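You operate a simulated robot arm through the tools that you are given. There is no shell and no other tool.

You are at the controls of a simulated robot arm. One attempt, no reset.

JOB
Rinse the foam off the blue valve under the tap, wipe it dry and put it in REJECT.
Fine: wipe it on the test block with the yellow cloth and lay the cloth back where it lay. Set down upright: what you pick out.

Only the result counts: the job must be done as asked and must still hold three seconds after the hand-in. Knocking over, shifting, dropping, spilling or breaking anything else fails it. Flat cloth is picked up by pressing the open fingertips on it (5 to 10 N) and closing them slowly along it; thin cloth reads only 2 to 8 mm in the jaws.

ROBOT AND FRAMES
A 6-joint arm with a two-finger parallel gripper, fixed in place. Base frame: the origin is at the foot of the arm, x ahead of it, y to its left, z up; the work surface is at about z = 860. Lengths are in mm, angles in rad, forces in N, time in s.
With the tool pointing down near the work surface it reaches from about 300 to 660 mm from the base axis. Its first joint turns from -2.007 to 2.007 rad. Payload 3.43 kg.
The TCP is the grasp point between the finger pads, 34 mm short of the fingertips. In the tool frame z runs along the fingers and y along their closing line. Largest opening 128 mm; finger width 24, thickness 12; the body of the gripper, 48 by 130 mm, starts 96 mm behind the TCP.
Orientation is that of the tool frame in the base frame, as a unit quaternion [w, x, y, z]. With the fingers straight down and closing along the base's y, the tool's x points along the base's -x, its y along +y and its z along -z.

CONTROLS
- The arm moves only by the tool servo_tool. Its argument "steps" is a list that holds one entry, the list of rows, each a list of 7 numbers: the shift along the base's x, y, z in cm, then the turn, a rotation vector about the base's x, y, z in rad, then the finger opening in cm, from 0 to 12.8. In form: [[[tx, ty, tz, ax, ay, az, hand], ...]]. A call has 1 to 20 rows; each row shifts and turns the commanded pose from where the row before left it. A row lasts 0.2 s, in which the tool goes at most 50 mm and 0.15 rad; a call with a longer step from one row to the next is refused whole, and so is a gripper value outside its range. A pose out of reach is approached as far as the arm can. The call stops where the force on the tool passes 50 N (or 10 N more than at its start, if that is more) or the arm is blocked; 0.2 s more then pass. The fingers move at their own pace (about 153 mm/s each) and stop on an object; they squeeze with about 34 N. The grip force told is the motor's: it shows also when the fingers shut on nothing. Time passes only in rows, and 0.2 s behind the last, so rows that do not move let the fingers close. The reply holds the time, the measured pose of the TCP, the force on the tool along the base axes, the opening and the grip force, in the units named above and with some noise, with the torque about the TCP (base axes, N m) and any sound that the robot's microphone picked up, and new pictures: "pictures" is both (left out), scene, wrist or none.
- Cameras (640 x 400 px; columns grow to the right, rows downward): "scene" is fixed at [49.1, -500, 1603.2]; the picture's right is [0.41, -0.91, 0.00], its down [-0.89, -0.40, -0.23] and it looks along [0.21, 0.09, -0.97] (base axes); focal length 214 px, centre (320, 200). "wrist" rides on the gripper at [76, -11, -160] in the tool frame; the picture's right is [0.15, 0.99, 0.00], its down [-0.88, 0.13, -0.46] and it looks along [-0.45, 0.07, 0.89] (tool axes); focal length 234 px, centre (320, 200). There is no depth. A picture from a camera that has moved, and an enlarged one, comes with that camera's place and axes in the base frame and with its lens.
- move_column(by): slides the trunk up (or, below 0, down) by that many mm; the arm rides with it, the base frame stays. It gives what a move gives, with no picture.
- close_up(camera, box): a new picture of the part [left, top, right, bottom] of that camera's present view, enlarged. It takes no simulated time.
- hand_in(): hands the job in; it is judged then, once.

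Places have to be worked out from the pictures, the camera data and where the tool is seen. Open the gripper and draw the arm clear of the work before you hand the job in, unless the task says otherwise.

The tools are called after "Call:" as name(argument=value, ...) on one line, values as JSON. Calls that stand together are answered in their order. servo_tool: Moves the arm, as the interface text tells. Its arguments: {"type":"object","properties":{"steps":{"type":"array"},"pictures":{"type":"string","enum":["both","scene","wrist","none"]}},"required":["steps"]} The other tools are called the same way: move_column (by) slides the trunk up or down; close_up (camera, box) takes an enlarged picture of a part of a camera's view; hand_in () hands the job in.

At the start:

```text
time_s: 0.0
tcp_pos: [158.6, -339.3, 1338.8]
tcp_rot: [0.0, 0.0, 1.0, 0.0]
ft_force: [0.3, -0.4, -0.3]
torque: [-0.01, 0.0, 0.0]
width: 127.9
grasp_force: 0.0
trunk travel left (down, up): [-925.0, 65.0]
```

scene: 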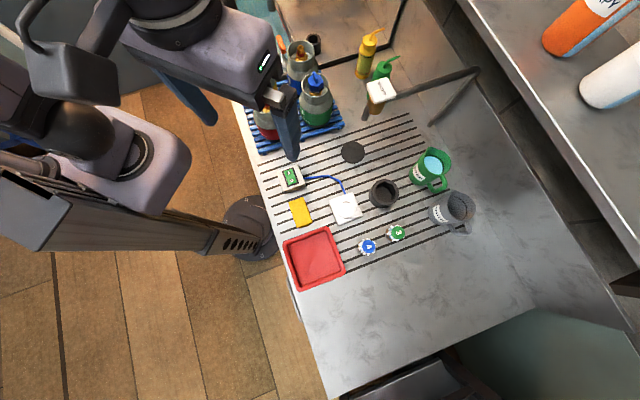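
wrist: 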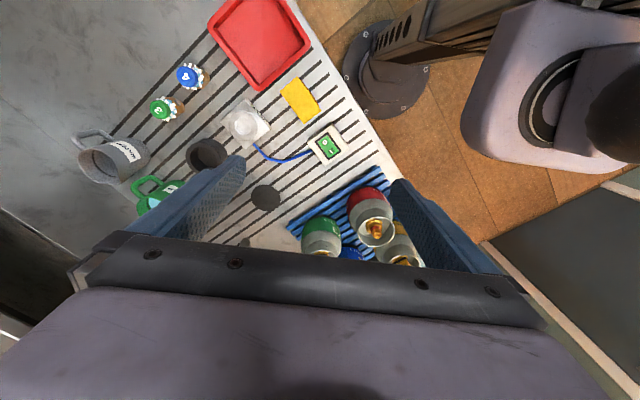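

I start by looking closely at the scene to identify the valves, the tap, the REJECT tray, the cloth and the test block. No motion yet.

Call:
close_up(camera="scene", box=[240, 120, 480, 290])

Call:
close_up(camera="scene", box=[230, 0, 480, 160])

Call:
close_up(camera="wrist", box=[60, 0, 440, 260])

Call:
close_up(camera="scene", box=[340, 180, 420, 270])

```text
2.35 times, centred on (360, 205) of scene
camera zoom: at [49.1, -500.0, 1603.2], right [0.41, -0.91, 0.0], down [-0.89, -0.4, -0.23], along [0.21, 0.09, -0.97], focal length 505 px, centre (226, 188)
```

zoom: 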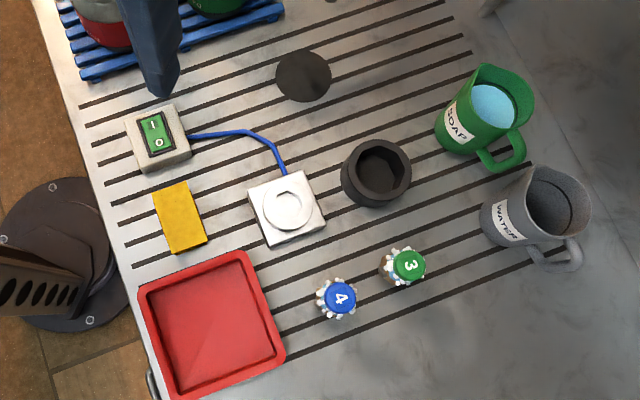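

```text
2.50 times, centred on (355, 80) of scene
camera zoom: at [49.1, -500.0, 1603.2], right [0.41, -0.91, 0.0], down [-0.89, -0.4, -0.23], along [0.21, 0.09, -0.97], focal length 536 px, centre (232, 500)
```

zoom: 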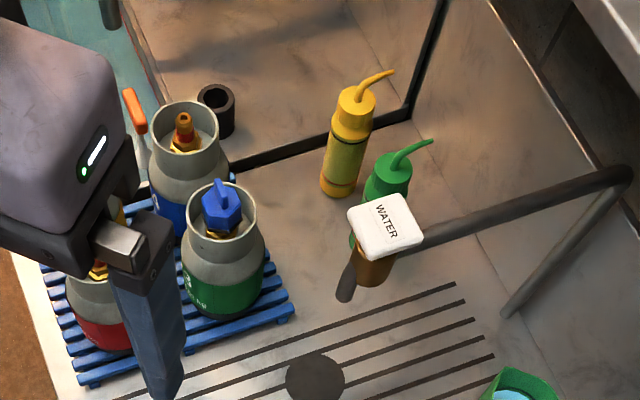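

```text
1.54 times, centred on (250, 130) of wrist
camera zoom: at [84.1, -349.3, 1496.6], right [-0.15, 0.99, 0.0], down [0.88, 0.13, 0.46], along [0.45, 0.07, -0.89], focal length 360 px, centre (428, 308)
```

zoom: 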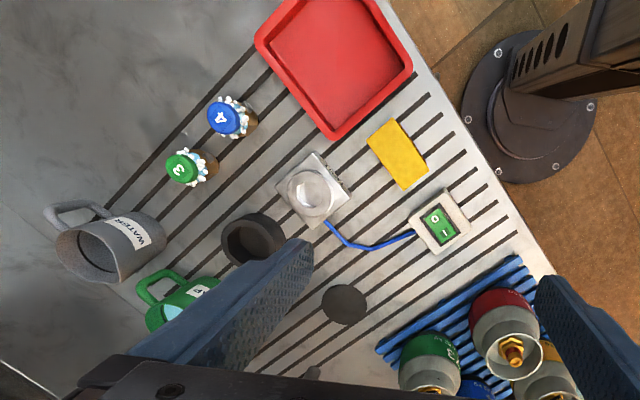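

```text
4.44 times, centred on (380, 225) of scene
camera zoom: at [49.1, -500.0, 1603.2], right [0.41, -0.91, 0.0], down [-0.89, -0.4, -0.23], along [0.21, 0.09, -0.97], focal length 953 px, centre (53, 89)
```

zoom: 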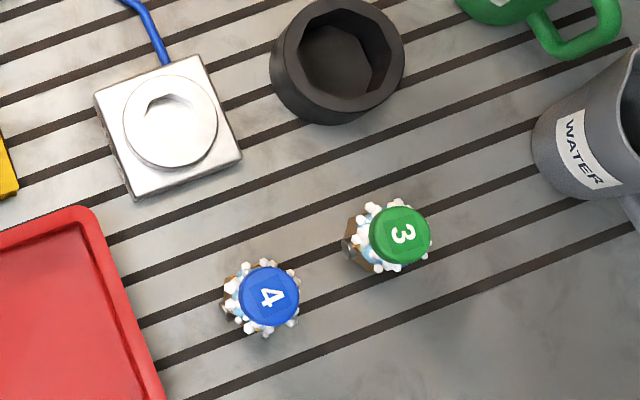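

The numbered blue valve (4) with foam is near (124,-640) and the red tray near (18,-495). I still need to find the REJECT label and understand the tap, so I zoom in further.

Call:
close_up(camera="scene", box=[270, 160, 370, 300])

Call:
close_up(camera="wrist", box=[200, 0, 360, 100])

Call:
close_up(camera="scene", box=[330, 50, 430, 170])

Call:
close_up(camera="wrist", box=[130, 40, 360, 220])

Call:
close_up(camera="scene", box=[240, 20, 360, 160])

```text
2.86 times, centred on (320, 230) of scene
camera zoom: at [49.1, -500.0, 1603.2], right [0.41, -0.91, 0.0], down [-0.89, -0.4, -0.23], along [0.21, 0.09, -0.97], focal length 613 px, centre (320, 114)
```

zoom: 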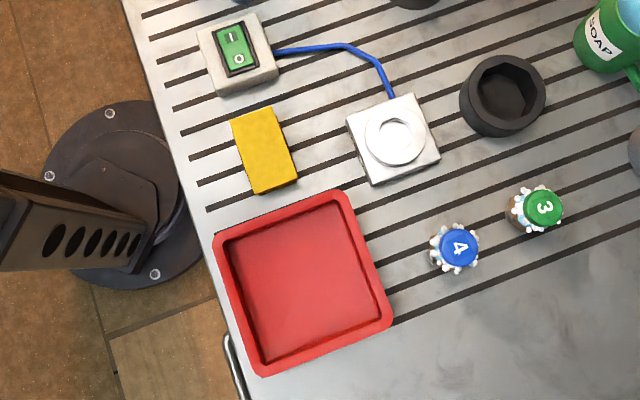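

```text
4.00 times, centred on (280, 50) of wrist
camera zoom: at [84.1, -349.3, 1496.6], right [-0.15, 0.99, 0.0], down [0.88, 0.13, 0.46], along [0.45, 0.07, -0.89], focal length 937 px, centre (480, 800)
```

zoom: 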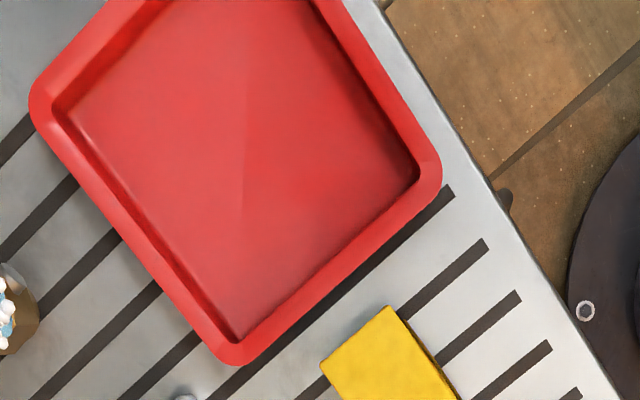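

```text
3.33 times, centred on (380, 110) of scene
camera zoom: at [49.1, -500.0, 1603.2], right [0.41, -0.91, 0.0], down [-0.89, -0.4, -0.23], along [0.21, 0.09, -0.97], focal length 715 px, centre (120, 500)
```

zoom: 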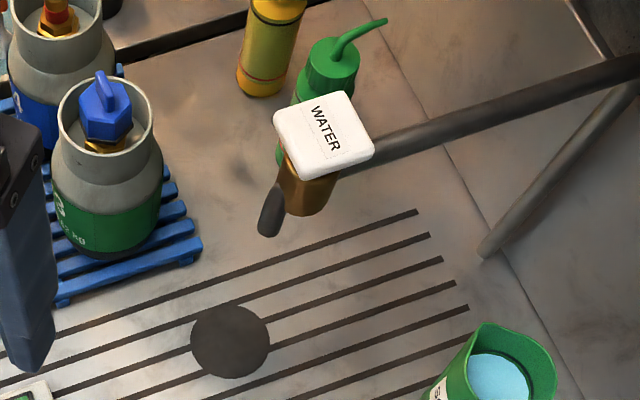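

```text
2.22 times, centred on (245, 130) of wrist
camera zoom: at [84.1, -349.3, 1496.6], right [-0.15, 0.99, 0.0], down [0.88, 0.13, 0.46], along [0.45, 0.07, -0.89], focal length 520 px, centre (487, 356)
```

zoom: 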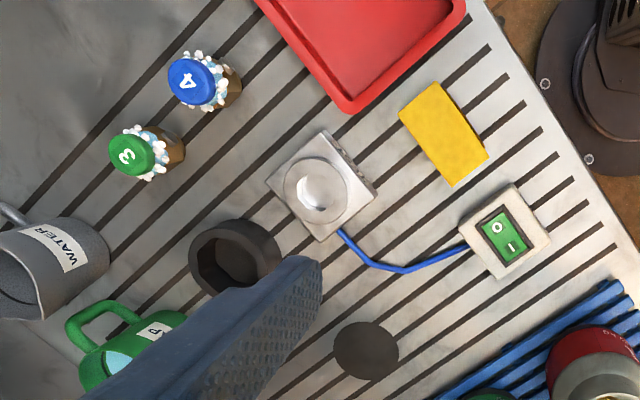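

```text
2.86 times, centred on (300, 90) of scene
camera zoom: at [49.1, -500.0, 1603.2], right [0.41, -0.91, 0.0], down [-0.89, -0.4, -0.23], along [0.21, 0.09, -0.97], focal length 613 px, centre (377, 514)
```

zoom: 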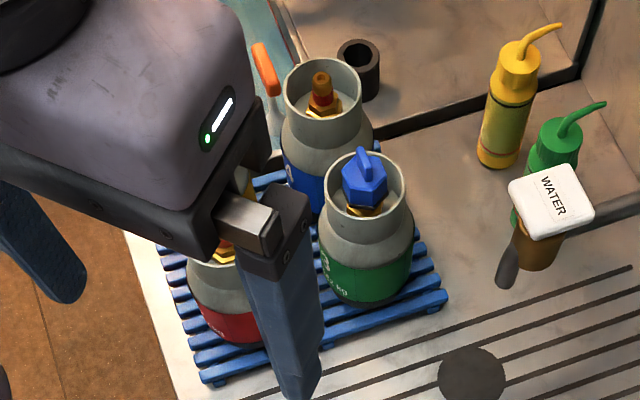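

The tap has a white "WATER" head with a brown nozzle and a dark lever paddle below. I need a second viewpoint, so I move the empty gripper to a high free spot and tilt it outward to see the tap with the wrist camera.

Call:
servo_tool(steps=[[[-1.6, -2.8, -1.0, 0, -0.12, 0, 12.8], [-1.6, -2.8, -1.0, 0, -0.12, 0, 12.8], [-1.6, -2.8, -1.0, 0, -0.12, 0, 12.8], [-1.6, -2.8, -1.0, 0, -0.12, 0, 12.8], [-1.6, -2.8, -1.0, 0, -0.12, 0, 12.8]]])

```text
time_s: 1.2
tcp_pos: [78.6, -483.7, 1287.9]
tcp_rot: [0.297, 0.0, 0.955, 0.0]
ft_force: [-0.3, 0.4, 0.9]
torque: [0.03, -0.01, 0.04]
width: 127.7
grasp_force: 0.0
trunk travel left (down, up): [-925.0, 65.0]
camera wrist: at [-74.2, -493.1, 1375.0], right [-0.12, 0.99, -0.08], down [0.47, 0.13, 0.88], along [0.88, 0.07, -0.48], focal length 234 px, centre (320, 200)
```

scene: 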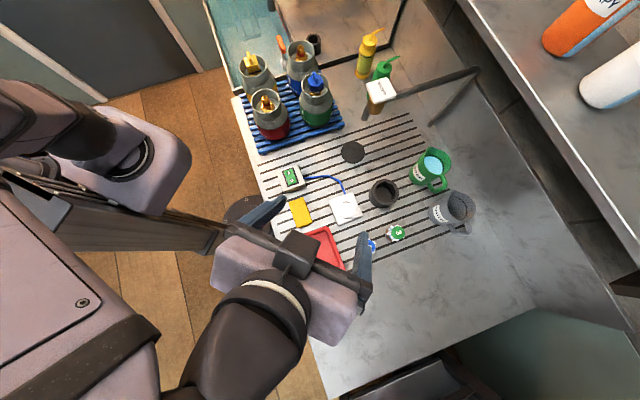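
wrist: 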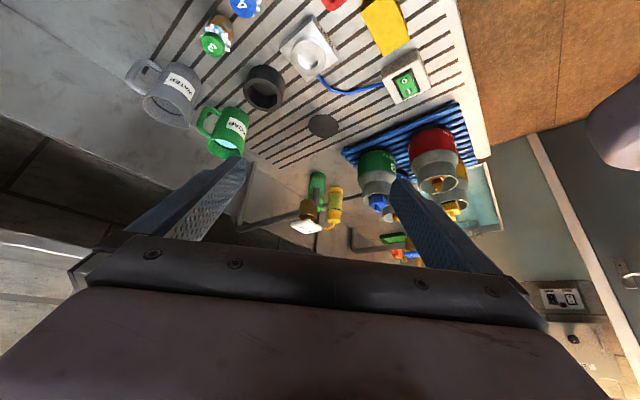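

The wrist camera now looks out at the tap (upside down in the picture). I enlarge it for triangulation of the nozzle and to look for the REJECT label.

Call:
close_up(camera="wrist", box=[250, 160, 370, 250])

Call:
close_up(camera="wrist", box=[180, 0, 460, 175])

Call:
close_up(camera="wrist", box=[330, 130, 500, 270])

Call:
close_up(camera="scene", box=[230, 20, 350, 160])

Call:
close_up(camera="wrist", box=[500, 260, 640, 380])

```text
4.44 times, centred on (310, 205) of wrist
camera zoom: at [-74.2, -493.1, 1375.0], right [-0.12, 0.99, -0.08], down [0.47, 0.13, 0.88], along [0.88, 0.07, -0.48], focal length 1041 px, centre (364, 178)
```

zoom: 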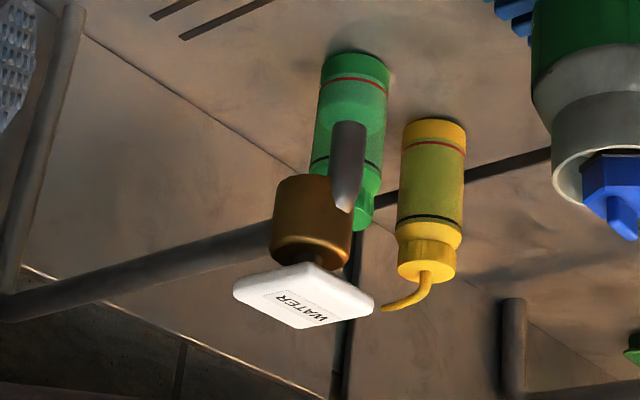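

```text
2.29 times, centred on (320, 88) of wrist
camera zoom: at [-74.2, -493.1, 1375.0], right [-0.12, 0.99, -0.08], down [0.47, 0.13, 0.88], along [0.88, 0.07, -0.48], focal length 535 px, centre (320, 457)
```

zoom: 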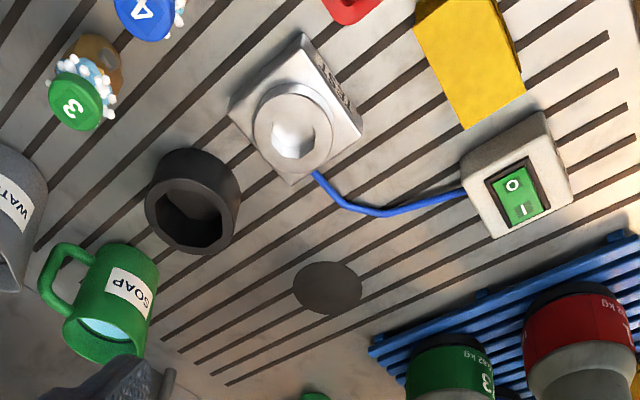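

```text
2.86 times, centred on (415, 200) of wrist
camera zoom: at [-74.2, -493.1, 1375.0], right [-0.12, 0.99, -0.08], down [0.47, 0.13, 0.88], along [0.88, 0.07, -0.48], focal length 669 px, centre (49, 200)
```

zoom: 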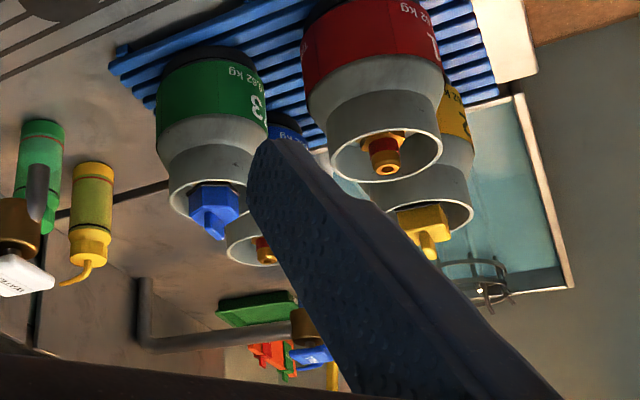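

```text
2.86 times, centred on (290, 90) of scene
camera zoom: at [49.1, -500.0, 1603.2], right [0.41, -0.91, 0.0], down [-0.89, -0.4, -0.23], along [0.21, 0.09, -0.97], focal length 613 px, centre (406, 514)
```

zoom: 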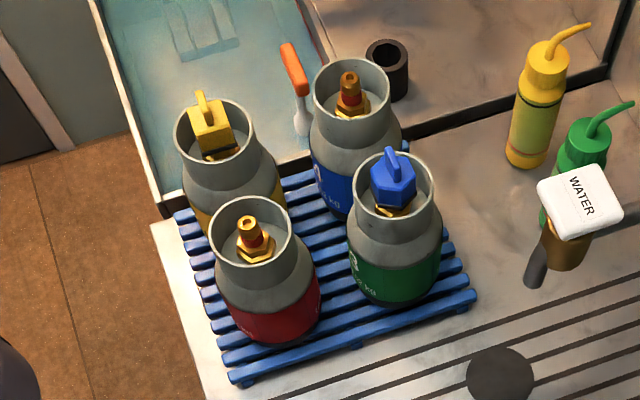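

```text
3.33 times, centred on (570, 320) of wrist
camera zoom: at [-74.2, -493.1, 1375.0], right [-0.12, 0.99, -0.08], down [0.47, 0.13, 0.88], along [0.88, 0.07, -0.48], focal length 781 px, centre (-513, -200)
```

zoom: 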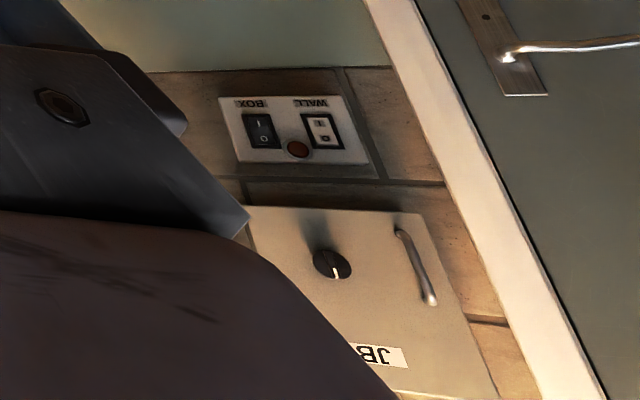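

The tap nozzle triangulates to about (440,-489,1100) with its paddle lever hanging to z≈1060, and the counter front runs at 45° with labels facing the robot. I next look at the front side of the red tray for a label, from well above it.

Call:
servo_tool(steps=[[[-1.7, 1.2, -3.4, 0, 0, -0.112, 12.8], [-1.7, 1.2, -3.4, 0, 0, -0.112, 12.8], [-1.7, 1.2, -3.4, 0, 0, -0.112, 12.8], [-1.7, 1.2, -3.4, 0, 0, -0.112, 12.8], [-1.7, 1.2, -3.4, 0, 0, -0.112, 12.8], [-1.7, 1.2, -3.4, 0, 0, -0.112, 12.8], [-1.7, 1.2, -3.4, 0, 0, -0.112, 12.8]]], pictures="both")

```text
time_s: 2.8
tcp_pos: [24.9, -425.7, 1048.0]
tcp_rot: [0.272, 0.367, 0.883, -0.113]
ft_force: [-0.1, -0.1, 0.2]
torque: [-0.02, 0.01, 0.01]
width: 128.0
grasp_force: 0.0
out of reach, approached as far as the arm can: row 4, 5, 6, 7
trunk travel left (down, up): [-925.0, 65.0]
camera wrist: at [-88.8, -324.1, 1136.2], right [0.61, 0.78, -0.08], down [0.43, -0.24, 0.87], along [0.66, -0.57, -0.48], focal length 234 px, centre (320, 200)
```

scene: 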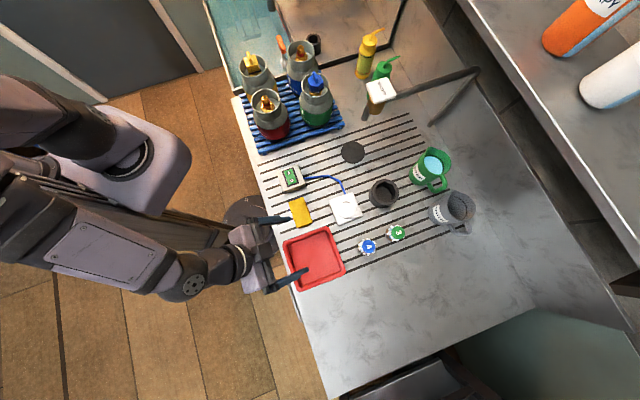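
wrist: 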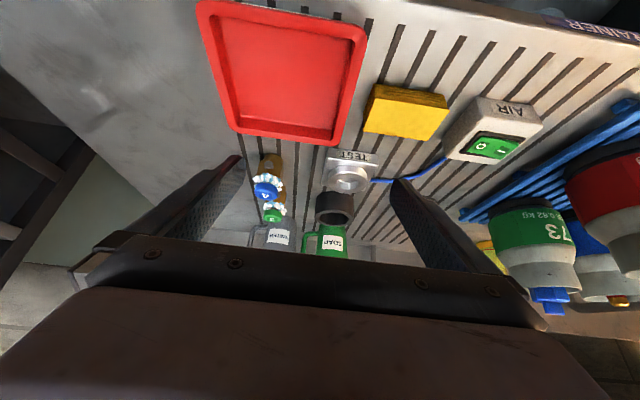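

I can read "AIR", "TEST" and "DRAINER" labels; the tray's front wall is at the top of the picture, so I enlarge it.

Call:
close_up(camera="wrist", box=[180, 0, 400, 150])

Call:
close_up(camera="wrist", box=[360, 0, 640, 180])

Call:
close_up(camera="wrist", box=[230, 130, 400, 260])

```text
2.67 times, centred on (290, 75) of wrist
camera zoom: at [-88.8, -324.1, 1136.2], right [0.61, 0.78, -0.08], down [0.43, -0.24, 0.87], along [0.66, -0.57, -0.48], focal length 624 px, centre (400, 533)
```

zoom: 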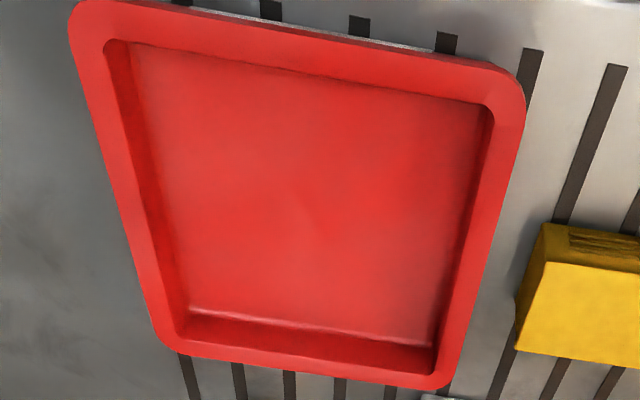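

```text
2.22 times, centred on (500, 90) of wrist
camera zoom: at [-88.8, -324.1, 1136.2], right [0.61, 0.78, -0.08], down [0.43, -0.24, 0.87], along [0.66, -0.57, -0.48], focal length 520 px, centre (-80, 444)
```

zoom: 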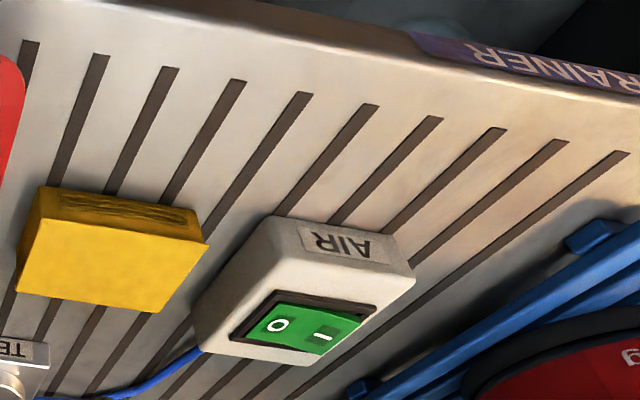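

```text
3.08 times, centred on (315, 195) of wrist
camera zoom: at [-88.8, -324.1, 1136.2], right [0.61, 0.78, -0.08], down [0.43, -0.24, 0.87], along [0.66, -0.57, -0.48], focal length 720 px, centre (335, 215)
```

zoom: 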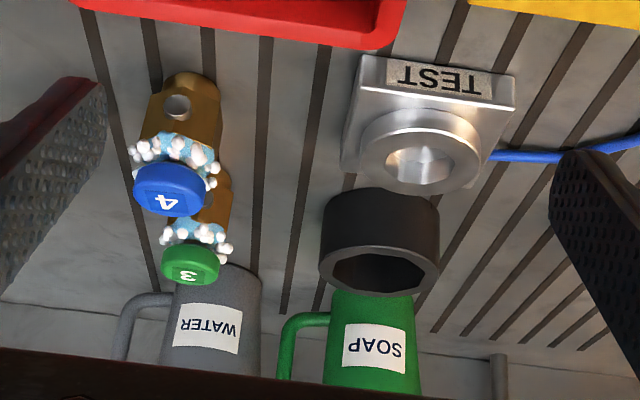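

The tray front shows no label from this height. I scan other parts of the scene picture for a REJECT label.

Call:
close_up(camera="scene", box=[280, 250, 640, 400])

Call:
close_up(camera="scene", box=[200, 0, 400, 100])

Call:
close_up(camera="scene", box=[440, 0, 640, 300])

Call:
close_up(camera="scene", box=[270, 210, 350, 300])

```text
1.78 times, centred on (460, 325) of scene
camera zoom: at [49.1, -500.0, 1603.2], right [0.41, -0.91, 0.0], down [-0.89, -0.4, -0.23], along [0.21, 0.09, -0.97], focal length 381 px, centre (71, -22)
```

zoom: 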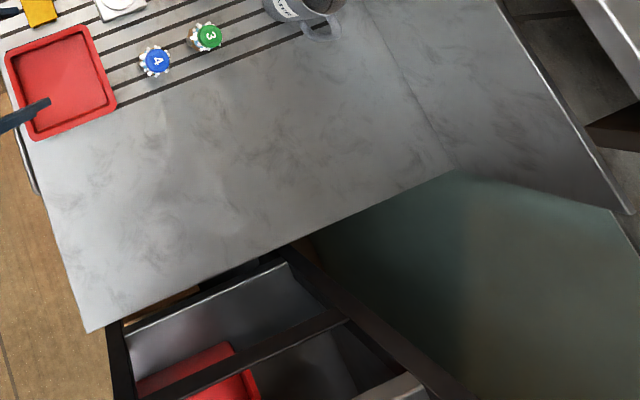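

```text
3.20 times, centred on (300, 50) of scene
camera zoom: at [49.1, -500.0, 1603.2], right [0.41, -0.91, 0.0], down [-0.89, -0.4, -0.23], along [0.21, 0.09, -0.97], focal length 686 px, centre (384, 680)
```

zoom: 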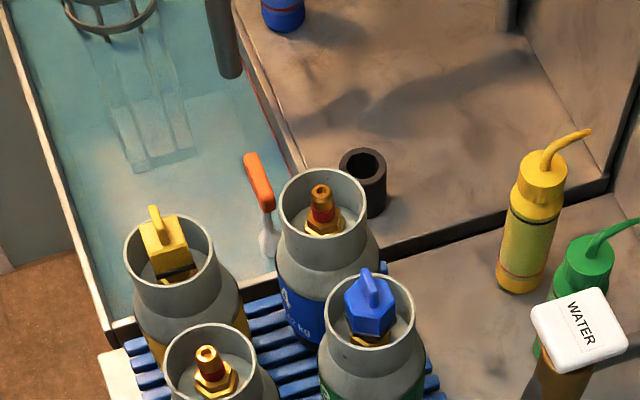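

```text
1.33 times, centred on (540, 150) of scene
camera zoom: at [49.1, -500.0, 1603.2], right [0.41, -0.91, 0.0], down [-0.89, -0.4, -0.23], along [0.21, 0.09, -0.97], focal length 286 px, centre (27, 267)
```

zoom: 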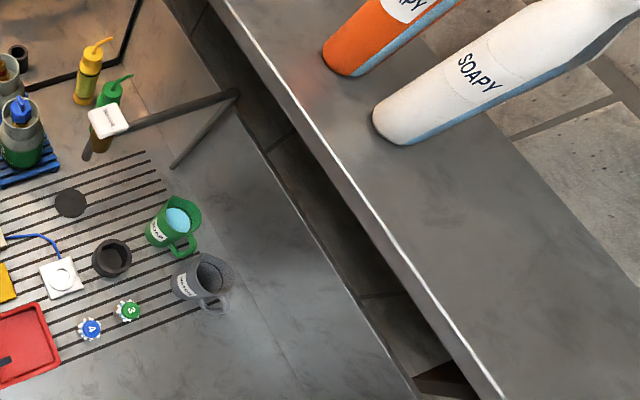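

```text
4.44 times, centred on (310, 255) of scene
camera zoom: at [49.1, -500.0, 1603.2], right [0.41, -0.91, 0.0], down [-0.89, -0.4, -0.23], along [0.21, 0.09, -0.97], focal length 953 px, centre (364, -44)
```

zoom: 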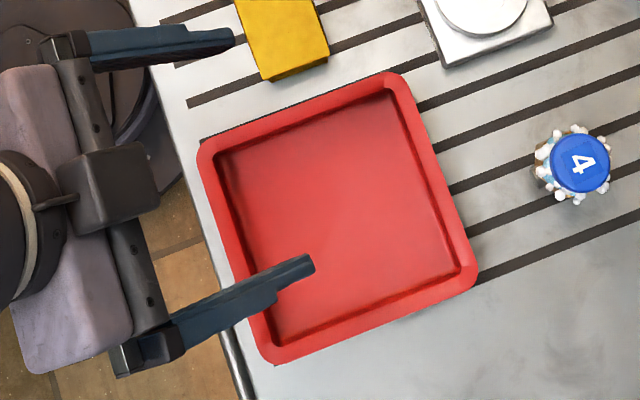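

A thin whitish strip shows under the tray's front rim, possibly a label seen edge-on; I enlarge it strongly.

Call:
close_up(camera="wrist", box=[230, 0, 350, 40])

```text
5.33 times, centred on (290, 20) of wrist
camera zoom: at [-88.8, -324.1, 1136.2], right [0.61, 0.78, -0.08], down [0.43, -0.24, 0.87], along [0.66, -0.57, -0.48], focal length 1249 px, centre (480, 1160)
```

zoom: 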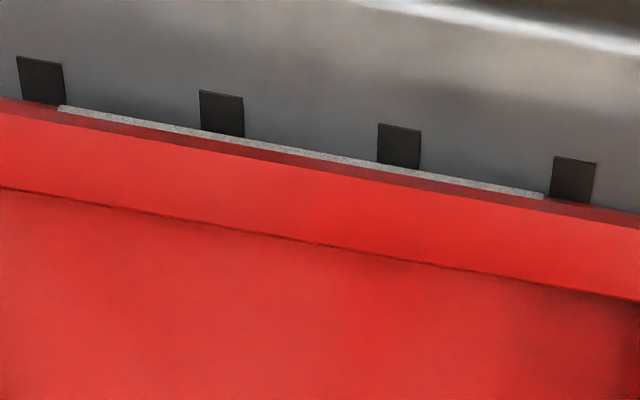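

The tray does carry a front label and it is the only tray in reach, so I take it as REJECT. Next I move in toward the tap with a tilted tool (staying about 80 mm short of it) to see how nozzle and lever work.

Call:
servo_tool(steps=[[[4.0, 0.2, 0.9, -0.0265, -0.0265, 0, 12.8], [4.0, 0.2, 0.9, -0.0265, -0.0265, 0, 12.8], [4.0, 0.2, 0.9, -0.0265, -0.0265, 0, 12.8], [4.0, 0.2, 0.9, -0.0265, -0.0265, 0, 12.8]]], pictures="wrist")

```text
time_s: 3.8
tcp_pos: [186.3, -414.3, 1084.5]
tcp_rot: [0.338, 0.356, 0.86, -0.141]
ft_force: [0.9, -0.5, -0.1]
torque: [-0.01, 0.04, 0.0]
width: 128.0
grasp_force: 0.1
trunk travel left (down, up): [-925.0, 65.0]
camera wrist: at [63.2, -303.7, 1147.9], right [0.62, 0.78, -0.1], down [0.33, -0.14, 0.93], along [0.71, -0.61, -0.34], focal length 234 px, centre (320, 200)
```

wrist: 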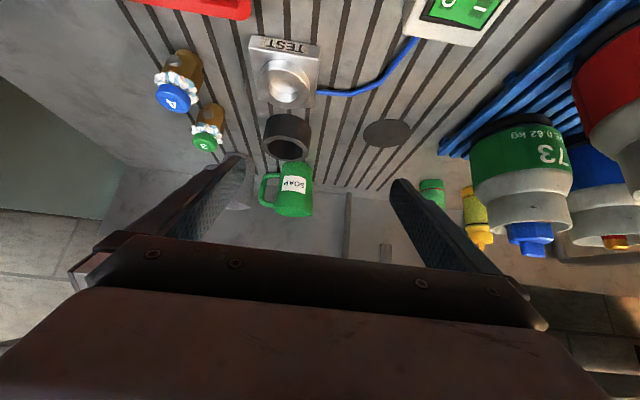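

The move tracks well. I continue outward with more tilt so that the tap rises out from behind the gripper in the picture.

Call:
servo_tool(steps=[[[4.0, 0.2, 1.2, -0.05, -0.05, 0, 12.8], [4.0, 0.2, 1.2, -0.05, -0.05, 0, 12.8], [4.0, 0.2, 1.2, -0.05, -0.05, 0, 12.8], [3.5, 0.2, 1.2, -0.05, -0.05, 0, 12.8]]], pictures="both")

```text
time_s: 4.8
tcp_pos: [338.7, -400.7, 1134.9]
tcp_rot: [0.455, 0.332, 0.804, -0.189]
ft_force: [-0.1, 0.5, -0.3]
torque: [-0.04, 0.02, -0.05]
width: 128.2
grasp_force: 0.1
trunk travel left (down, up): [-925.0, 65.0]
camera wrist: at [206.8, -283.6, 1150.0], right [0.65, 0.75, -0.13], down [0.14, 0.05, 0.99], along [0.75, -0.66, -0.07], focal length 234 px, centre (320, 200)
```

scene: 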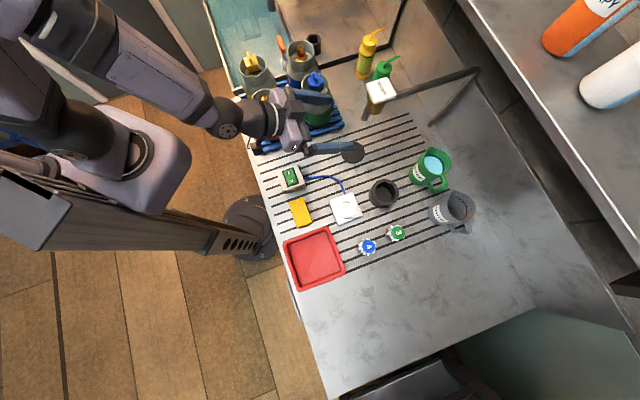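
wrist: 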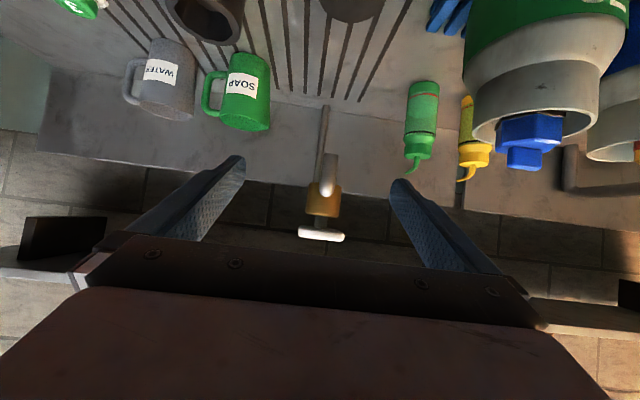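

Now the tap is seen head-on between the fingers; I enlarge it to understand nozzle and lever and to locate them.

Call:
close_up(camera="wrist", box=[270, 90, 380, 250])

Call:
close_up(camera="scene", box=[340, 70, 420, 130])

```text
2.50 times, centred on (325, 170) of wrist
camera zoom: at [206.8, -283.6, 1150.0], right [0.65, 0.75, -0.13], down [0.14, 0.05, 0.99], along [0.75, -0.66, -0.07], focal length 585 px, centre (308, 275)
```

zoom: 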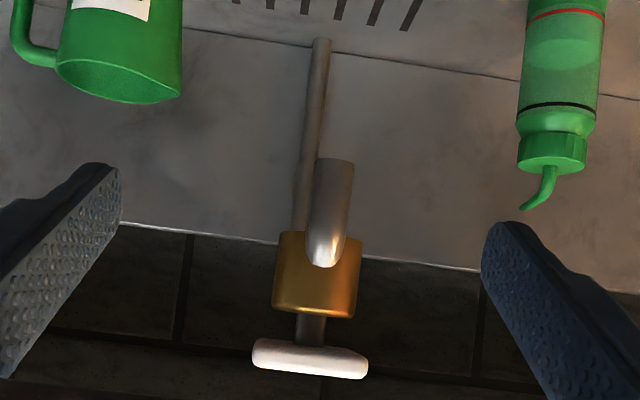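

```text
6.67 times, centred on (380, 100) of scene
camera zoom: at [49.1, -500.0, 1603.2], right [0.41, -0.91, 0.0], down [-0.89, -0.4, -0.23], along [0.21, 0.09, -0.97], focal length 1430 px, centre (-80, 867)
```

zoom: 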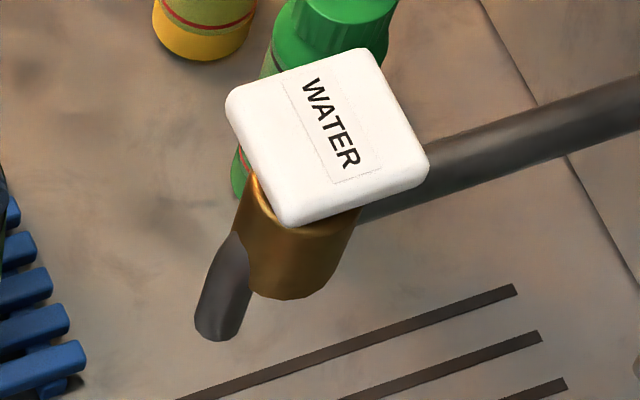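

The picture makes the tap clear: a brass body with a grey spout whose outlet is at about (433,-469,1068), right above the drain. The white WATER plate on a stem on top, at about (446,-483) with top z≈1180, looks like a push button. I raise the arm, close the fingers and set the tool vertical above the plate to test it.

Call:
servo_tool(steps=[[[0, 0, 4.0, 0.0912, 0.0912, 0, 0], [0, 0, 4.0, 0.0912, 0.0912, 0, 0], [0, 0, 4.0, 0.0912, 0.0912, 0, 0], [0, 0, 4.0, 0.0912, 0.0912, 0, 0], [2.7, -2.05, 0, 0.0912, 0.0912, 0, 0], [2.7, -2.05, 0, 0.0912, 0.0912, 0, 0], [2.7, -2.05, 0, 0.0912, 0.0912, 0, 0], [2.7, -2.05, 0, 0.0912, 0.0912, 0, 0]]], pictures="both")

```text
time_s: 6.6
tcp_pos: [401.3, -429.9, 1255.2]
tcp_rot: [0.021, 0.383, 0.924, -0.009]
ft_force: [-0.6, -0.2, -0.4]
torque: [-0.03, -0.02, 0.0]
width: 0.0
grasp_force: 32.5
out of reach, approached as far as the arm can: row 2, 7, 8
trunk travel left (down, up): [-925.0, 65.0]
camera wrist: at [335.7, -377.7, 1409.8], right [0.6, 0.8, -0.01], down [0.7, -0.52, 0.49], along [0.39, -0.3, -0.87], focal length 234 px, centre (320, 200)
```

scene: 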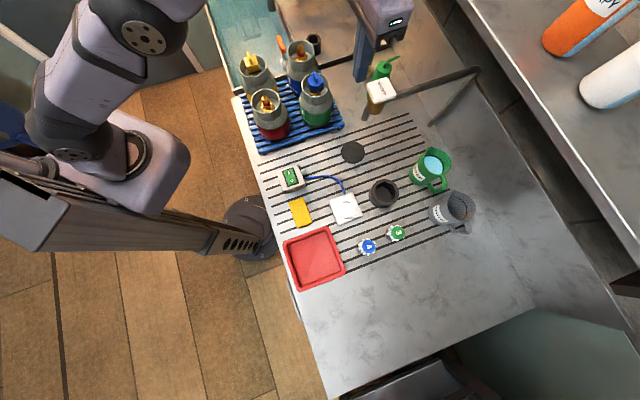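
wrist: 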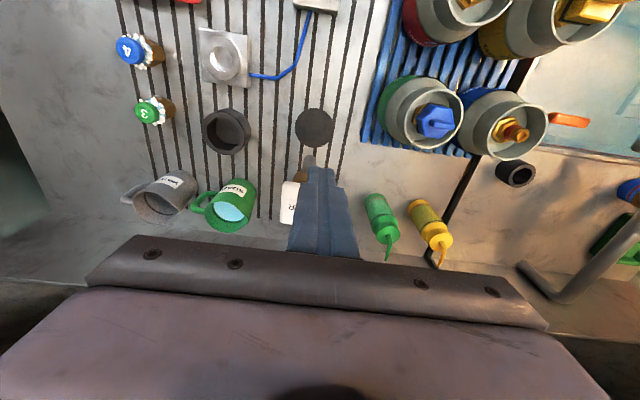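

With the tool vertical the arm falls short there (r≈588 at this height), so I tilt the tool outward by about 0.35 rad and bring the closed fingertips above the plate centre.

Call:
servo_tool(steps=[[[0, 0, 0, -0.08, -0.08, 0, 0], [0, 0, 0, -0.08, -0.08, 0, 0], [0, 0, 0, -0.08, -0.08, 0, 0], [1.2, -1.5, -0.3, 0, 0, 0, 0], [1.2, -1.5, -0.4, 0, 0, 0, 0], [1.2, -1.4, -0.4, 0, 0, 0, 0]]], pictures="both")

```text
time_s: 8.0
tcp_pos: [441.6, -473.0, 1241.4]
tcp_rot: [0.156, 0.377, 0.911, -0.064]
ft_force: [0.6, -0.5, 0.3]
torque: [-0.03, 0.01, -0.01]
width: 0.1
grasp_force: 32.6
trunk travel left (down, up): [-925.0, 65.0]
camera wrist: at [346.4, -392.9, 1366.4], right [0.6, 0.8, -0.05], down [0.57, -0.39, 0.72], along [0.56, -0.46, -0.69], focal length 234 px, centre (320, 200)
```

scene: 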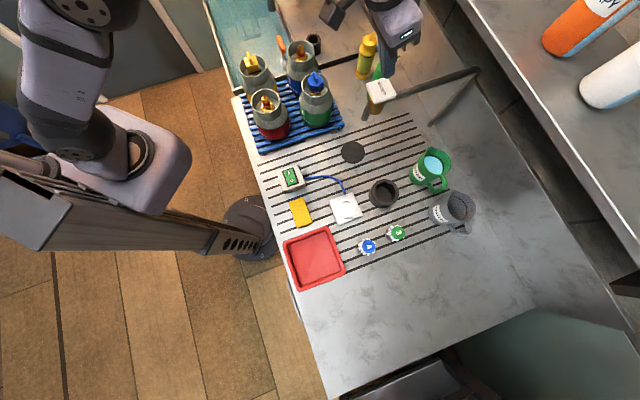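
wrist: 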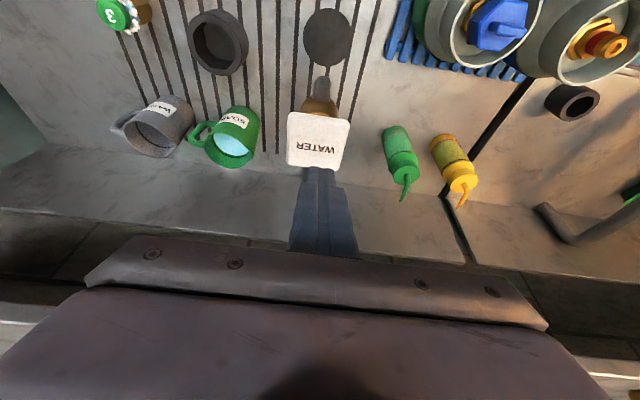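

The tip would land about 15 mm beyond the plate's centre, so I shift back toward the robot by that much and lower step by step to press the plate.

Call:
servo_tool(steps=[[[-1.0, 1.0, 0, 0, 0, 0, 0], [0, 0, -0.5, 0, 0, 0, 0], [0, 0, -0.5, 0, 0, 0, 0], [0, 0, -0.4, 0, 0, 0, 0], [0, 0, -0.3, 0, 0, 0, 0], [0, 0, -0.3, 0, 0, 0, 0]]], pictures="both")

```text
time_s: 9.4
tcp_pos: [429.7, -461.5, 1221.3]
tcp_rot: [0.157, 0.377, 0.911, -0.064]
ft_force: [0.1, 0.3, 0.7]
torque: [0.0, 0.02, -0.01]
width: 0.0
grasp_force: 33.4
trunk travel left (down, up): [-925.0, 65.0]
camera wrist: at [334.9, -381.4, 1345.9], right [0.6, 0.8, -0.05], down [0.57, -0.39, 0.72], along [0.56, -0.46, -0.69], focal length 234 px, centre (320, 200)
```

scene: 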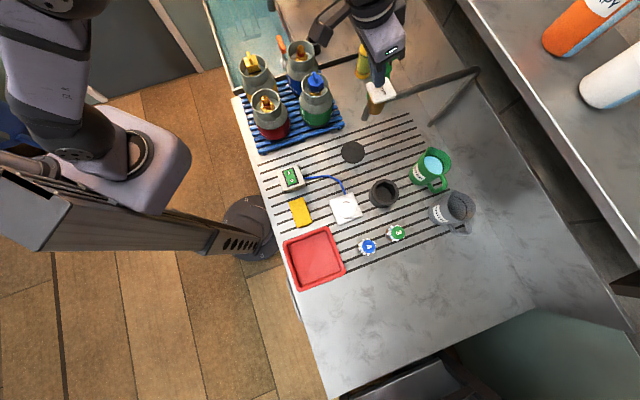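
wrist: 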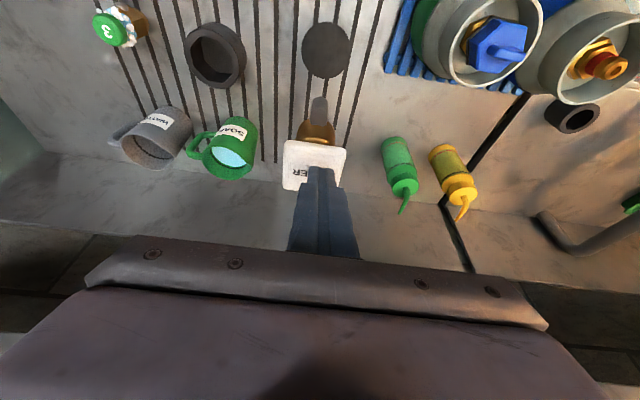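

The fingertips are now just above the plate's middle with no contact yet. I continue down in small steps.

Call:
servo_tool(steps=[[[0, 0, -0.3, 0, 0, 0, 0], [0, 0, -0.3, 0, 0, 0, 0], [0, 0, -0.3, 0, 0, 0, 0], [0, 0, -0.2, 0, 0, 0, 0]]], pictures="both")

```text
time_s: 10.4
tcp_pos: [430.3, -462.2, 1210.6]
tcp_rot: [0.156, 0.377, 0.911, -0.065]
ft_force: [-0.7, -0.2, 1.2]
torque: [-0.01, 0.0, -0.02]
width: 0.2
grasp_force: 32.9
trunk travel left (down, up): [-925.0, 65.0]
camera wrist: at [334.7, -380.6, 1335.3], right [0.6, 0.8, -0.05], down [0.57, -0.39, 0.72], along [0.56, -0.46, -0.69], focal length 234 px, centre (320, 200)
```

scene: 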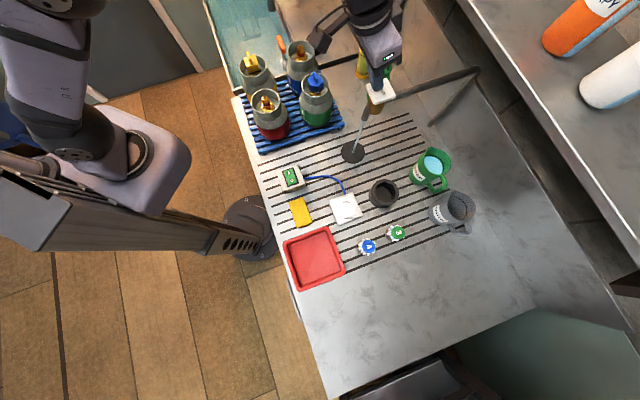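
wrist: 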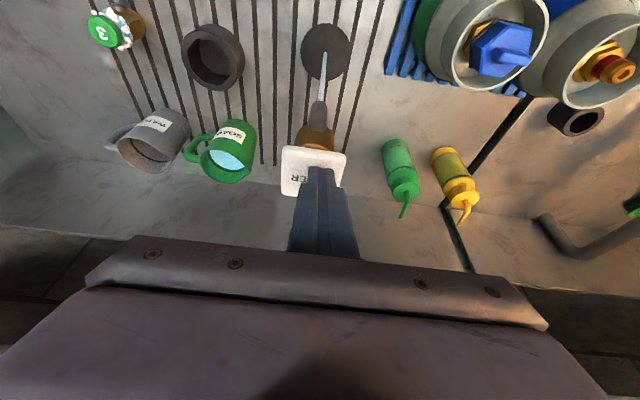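

Water is now running from the spout into the drain after a very light press. I lift off to see whether it keeps running, and for how long.

Call:
servo_tool(steps=[[[0, 0, 1.5, 0, 0, 0, 0], [0, 0, 1.5, 0, 0, 0, 0], [0, 0, 0, 0, 0, 0, 0]]], pictures="both")

```text
time_s: 11.2
tcp_pos: [429.2, -460.1, 1240.8]
tcp_rot: [0.155, 0.377, 0.911, -0.064]
ft_force: [-1.0, 0.7, -0.8]
torque: [-0.03, -0.02, -0.04]
width: 0.0
grasp_force: 33.5
trunk travel left (down, up): [-925.0, 65.0]
camera wrist: at [333.5, -379.0, 1365.1], right [0.6, 0.8, -0.05], down [0.57, -0.39, 0.72], along [0.56, -0.46, -0.69], focal length 234 px, centre (320, 200)
```

scene: 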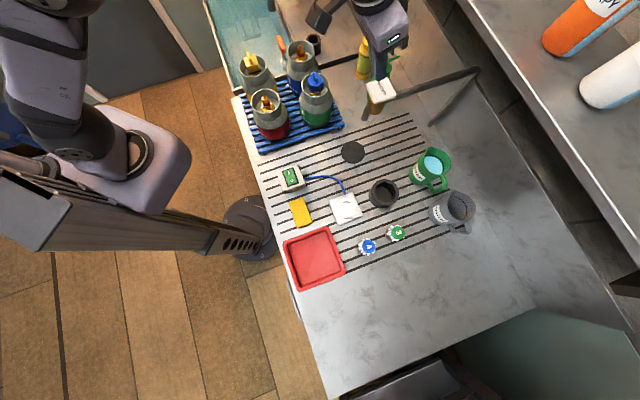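
wrist: 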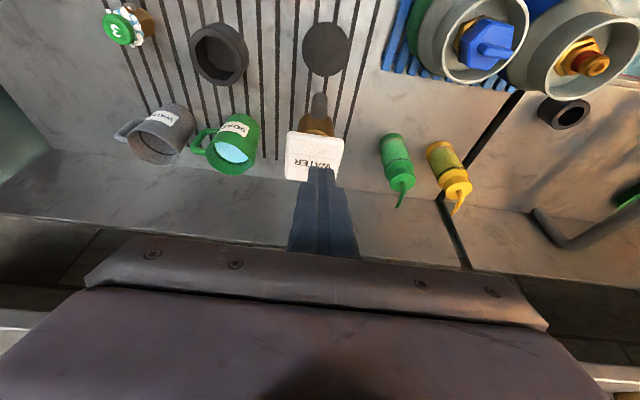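

The water runs only while the plate is held down, so the valve must stand upright on the drain under the spout while I press the plate. To set it there without hitting the spout I must hold it with the tool tilted ~0.6 rad. I now move over to valve 4 with that tilt and fingers open.

Call:
servo_tool(steps=[[[-3.4, -1.9, 0, -0.02, -0.02, 0, 0], [-3.4, -1.9, -1.5, -0.02, -0.02, 0, 0], [-3.4, -1.9, -2.3, -0.02, -0.02, 0, 0], [-3.4, -1.9, -2.3, -0.02, -0.02, 0, 0], [-3.4, -1.9, -2.3, -0.02, -0.02, 0, 6], [-3.4, -1.9, -2.3, -0.02, -0.02, 0, 10], [-3.4, -1.9, -2.3, -0.02, -0.02, 0, 10], [-3.4, -1.9, -2.3, -0.02, -0.02, 0, 10], [-3.4, -1.8, -2.3, -0.02, -0.02, 0, 10]]], pictures="both")

```text
time_s: 13.2
tcp_pos: [122.4, -632.5, 1066.4]
tcp_rot: [0.272, 0.366, 0.883, -0.112]
ft_force: [0.0, -0.2, -0.4]
torque: [0.02, -0.04, 0.04]
width: 100.0
grasp_force: 0.2
trunk travel left (down, up): [-925.0, 65.0]
camera wrist: at [6.7, -532.8, 1155.9], right [0.61, 0.79, -0.08], down [0.43, -0.24, 0.87], along [0.67, -0.57, -0.48], focal length 234 px, centre (320, 200)
```

scene: 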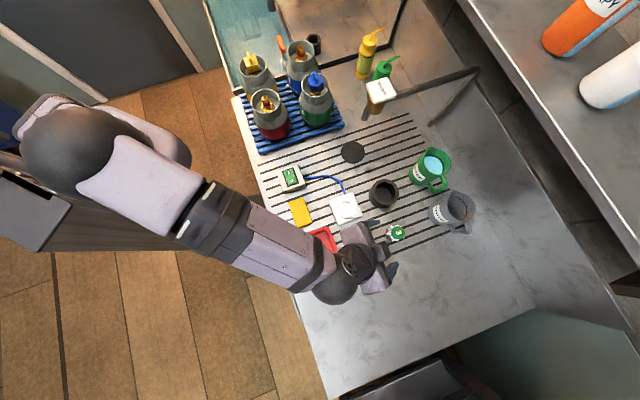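
wrist: 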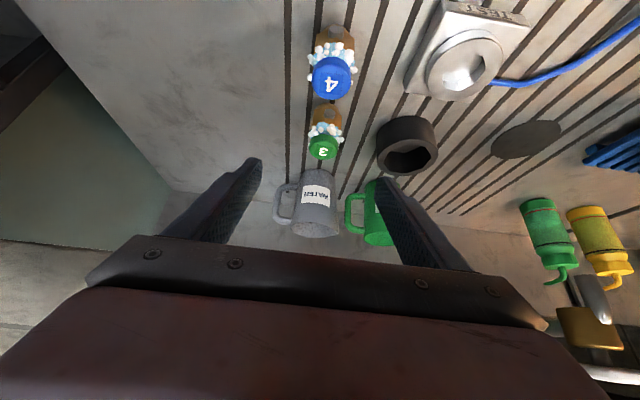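

Call:
close_up(camera="wrist", box=[270, 10, 400, 170])

Call:
close_up(camera="wrist", box=[370, 0, 570, 180])

```text
2.50 times, centred on (335, 90) of wrist
camera zoom: at [6.7, -532.8, 1155.9], right [0.61, 0.79, -0.08], down [0.43, -0.24, 0.87], along [0.67, -0.57, -0.48], focal length 585 px, centre (282, 475)
```

zoom: 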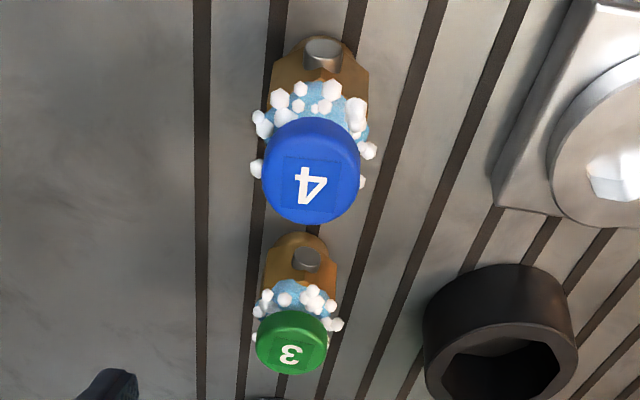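

```text
2.22 times, centred on (470, 90) of wrist
camera zoom: at [6.7, -532.8, 1155.9], right [0.61, 0.79, -0.08], down [0.43, -0.24, 0.87], along [0.67, -0.57, -0.48], focal length 520 px, centre (-13, 444)
```

zoom: 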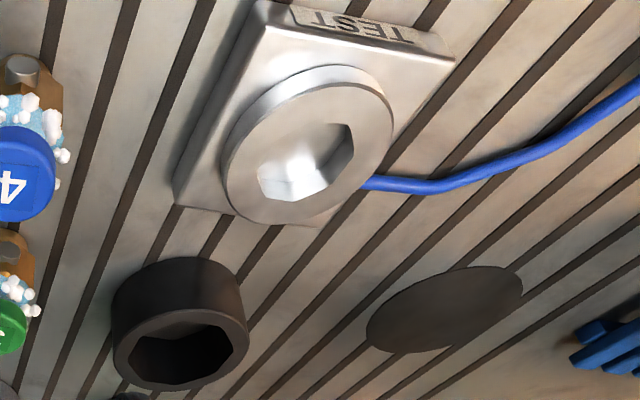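

Valve 4 stands right below the TCP (cap centre seen within a few mm of it), its octagonal/hex brass body with a silver port facing the robot. I lower to z≈995, still above the cap, to see its shape closely.

Call:
servo_tool(steps=[[[0, 0, -2.4, 0, 0, 0, 10], [0, 0, -2.4, 0, 0, 0, 10], [0, 0, -2.4, 0, 0, 0, 10]]], pictures="wrist")

Call:
close_up(camera="wrist", box=[240, 40, 420, 200])

```text
time_s: 14.0
tcp_pos: [124.7, -633.3, 992.8]
tcp_rot: [0.271, 0.365, 0.883, -0.112]
ft_force: [0.1, 0.2, 0.4]
torque: [0.02, -0.01, 0.0]
width: 100.1
grasp_force: 0.0
trunk travel left (down, up): [-925.0, 65.0]
camera wrist: at [8.9, -532.8, 1081.5], right [0.61, 0.79, -0.08], down [0.43, -0.24, 0.87], along [0.66, -0.57, -0.48], focal length 234 px, centre (320, 200)
```

wrist: 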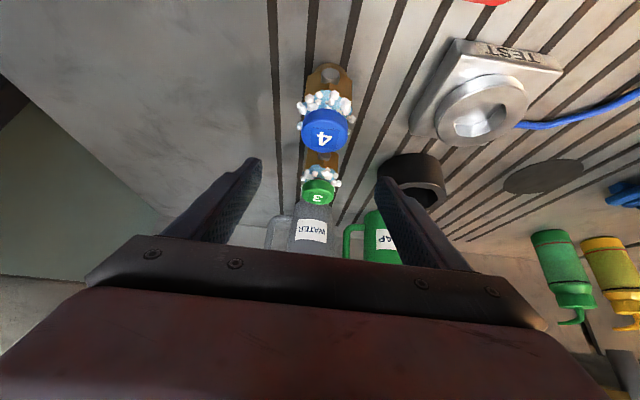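

```text
2.50 times, centred on (330, 120) of wrist
camera zoom: at [8.9, -532.8, 1081.5], right [0.61, 0.79, -0.08], down [0.43, -0.24, 0.87], along [0.66, -0.57, -0.48], focal length 585 px, centre (295, 400)
```

zoom: 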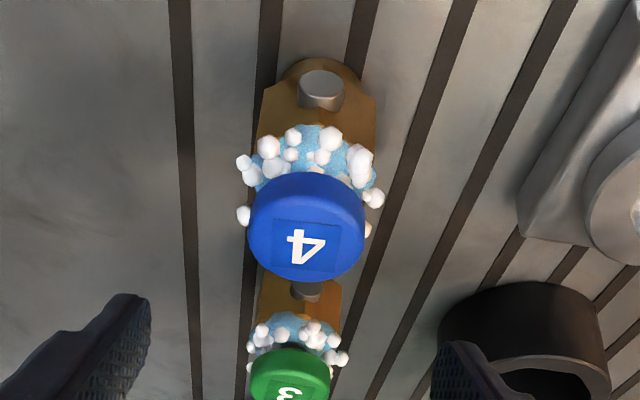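

Call:
close_up(camera="wrist", box=[290, 50, 370, 160])

Call:
close_up(camera="wrist", box=[400, 30, 570, 160])

```text
3.64 times, centred on (330, 105) of wrist
camera zoom: at [8.9, -532.8, 1081.5], right [0.61, 0.79, -0.08], down [0.43, -0.24, 0.87], along [0.66, -0.57, -0.48], focal length 852 px, centre (284, 546)
```

zoom: 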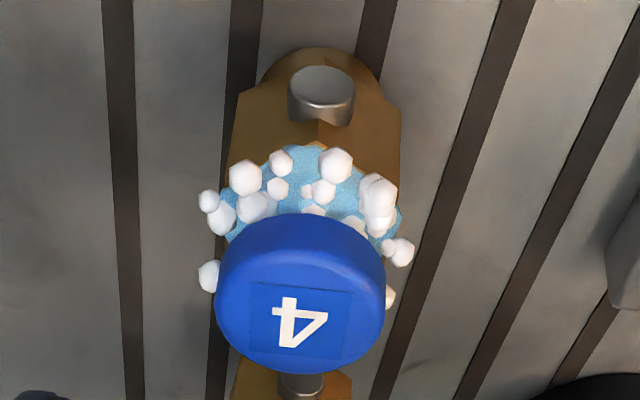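

```text
3.08 times, centred on (485, 95) of wrist
camera zoom: at [8.9, -532.8, 1081.5], right [0.61, 0.79, -0.08], down [0.43, -0.24, 0.87], along [0.66, -0.57, -0.48], focal length 720 px, centre (-188, 523)
```

zoom: 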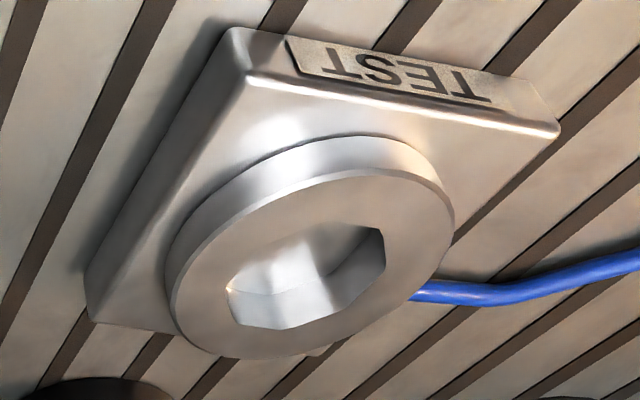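

Call:
close_up(camera="scene", box=[325, 190, 365, 225])

Call:
close_up(camera="scene", box=[365, 175, 405, 212])

```text
11.43 times, centred on (345, 208) of scene
camera zoom: at [49.1, -500.0, 1603.2], right [0.41, -0.91, 0.0], down [-0.89, -0.4, -0.23], along [0.21, 0.09, -0.97], focal length 2451 px, centre (34, 114)
```

zoom: 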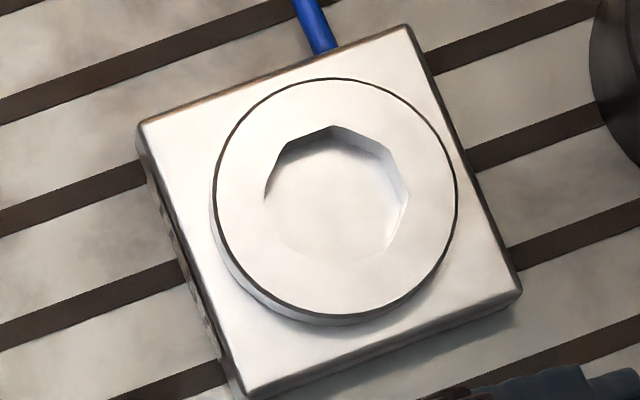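

```text
10.81 times, centred on (385, 194) of scene
camera zoom: at [49.1, -500.0, 1603.2], right [0.41, -0.91, 0.0], down [-0.89, -0.4, -0.23], along [0.21, 0.09, -0.97], focal length 2319 px, centre (-383, 270)
```

zoom: 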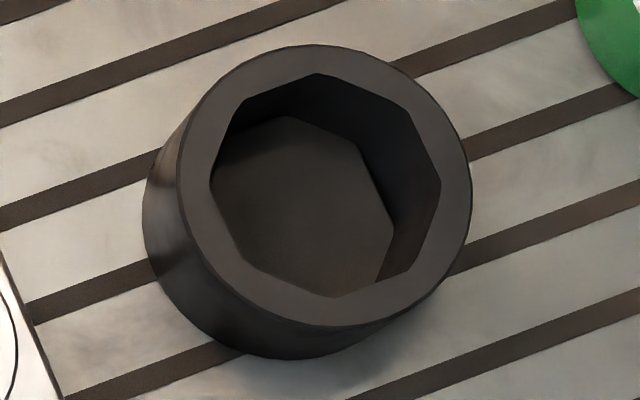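

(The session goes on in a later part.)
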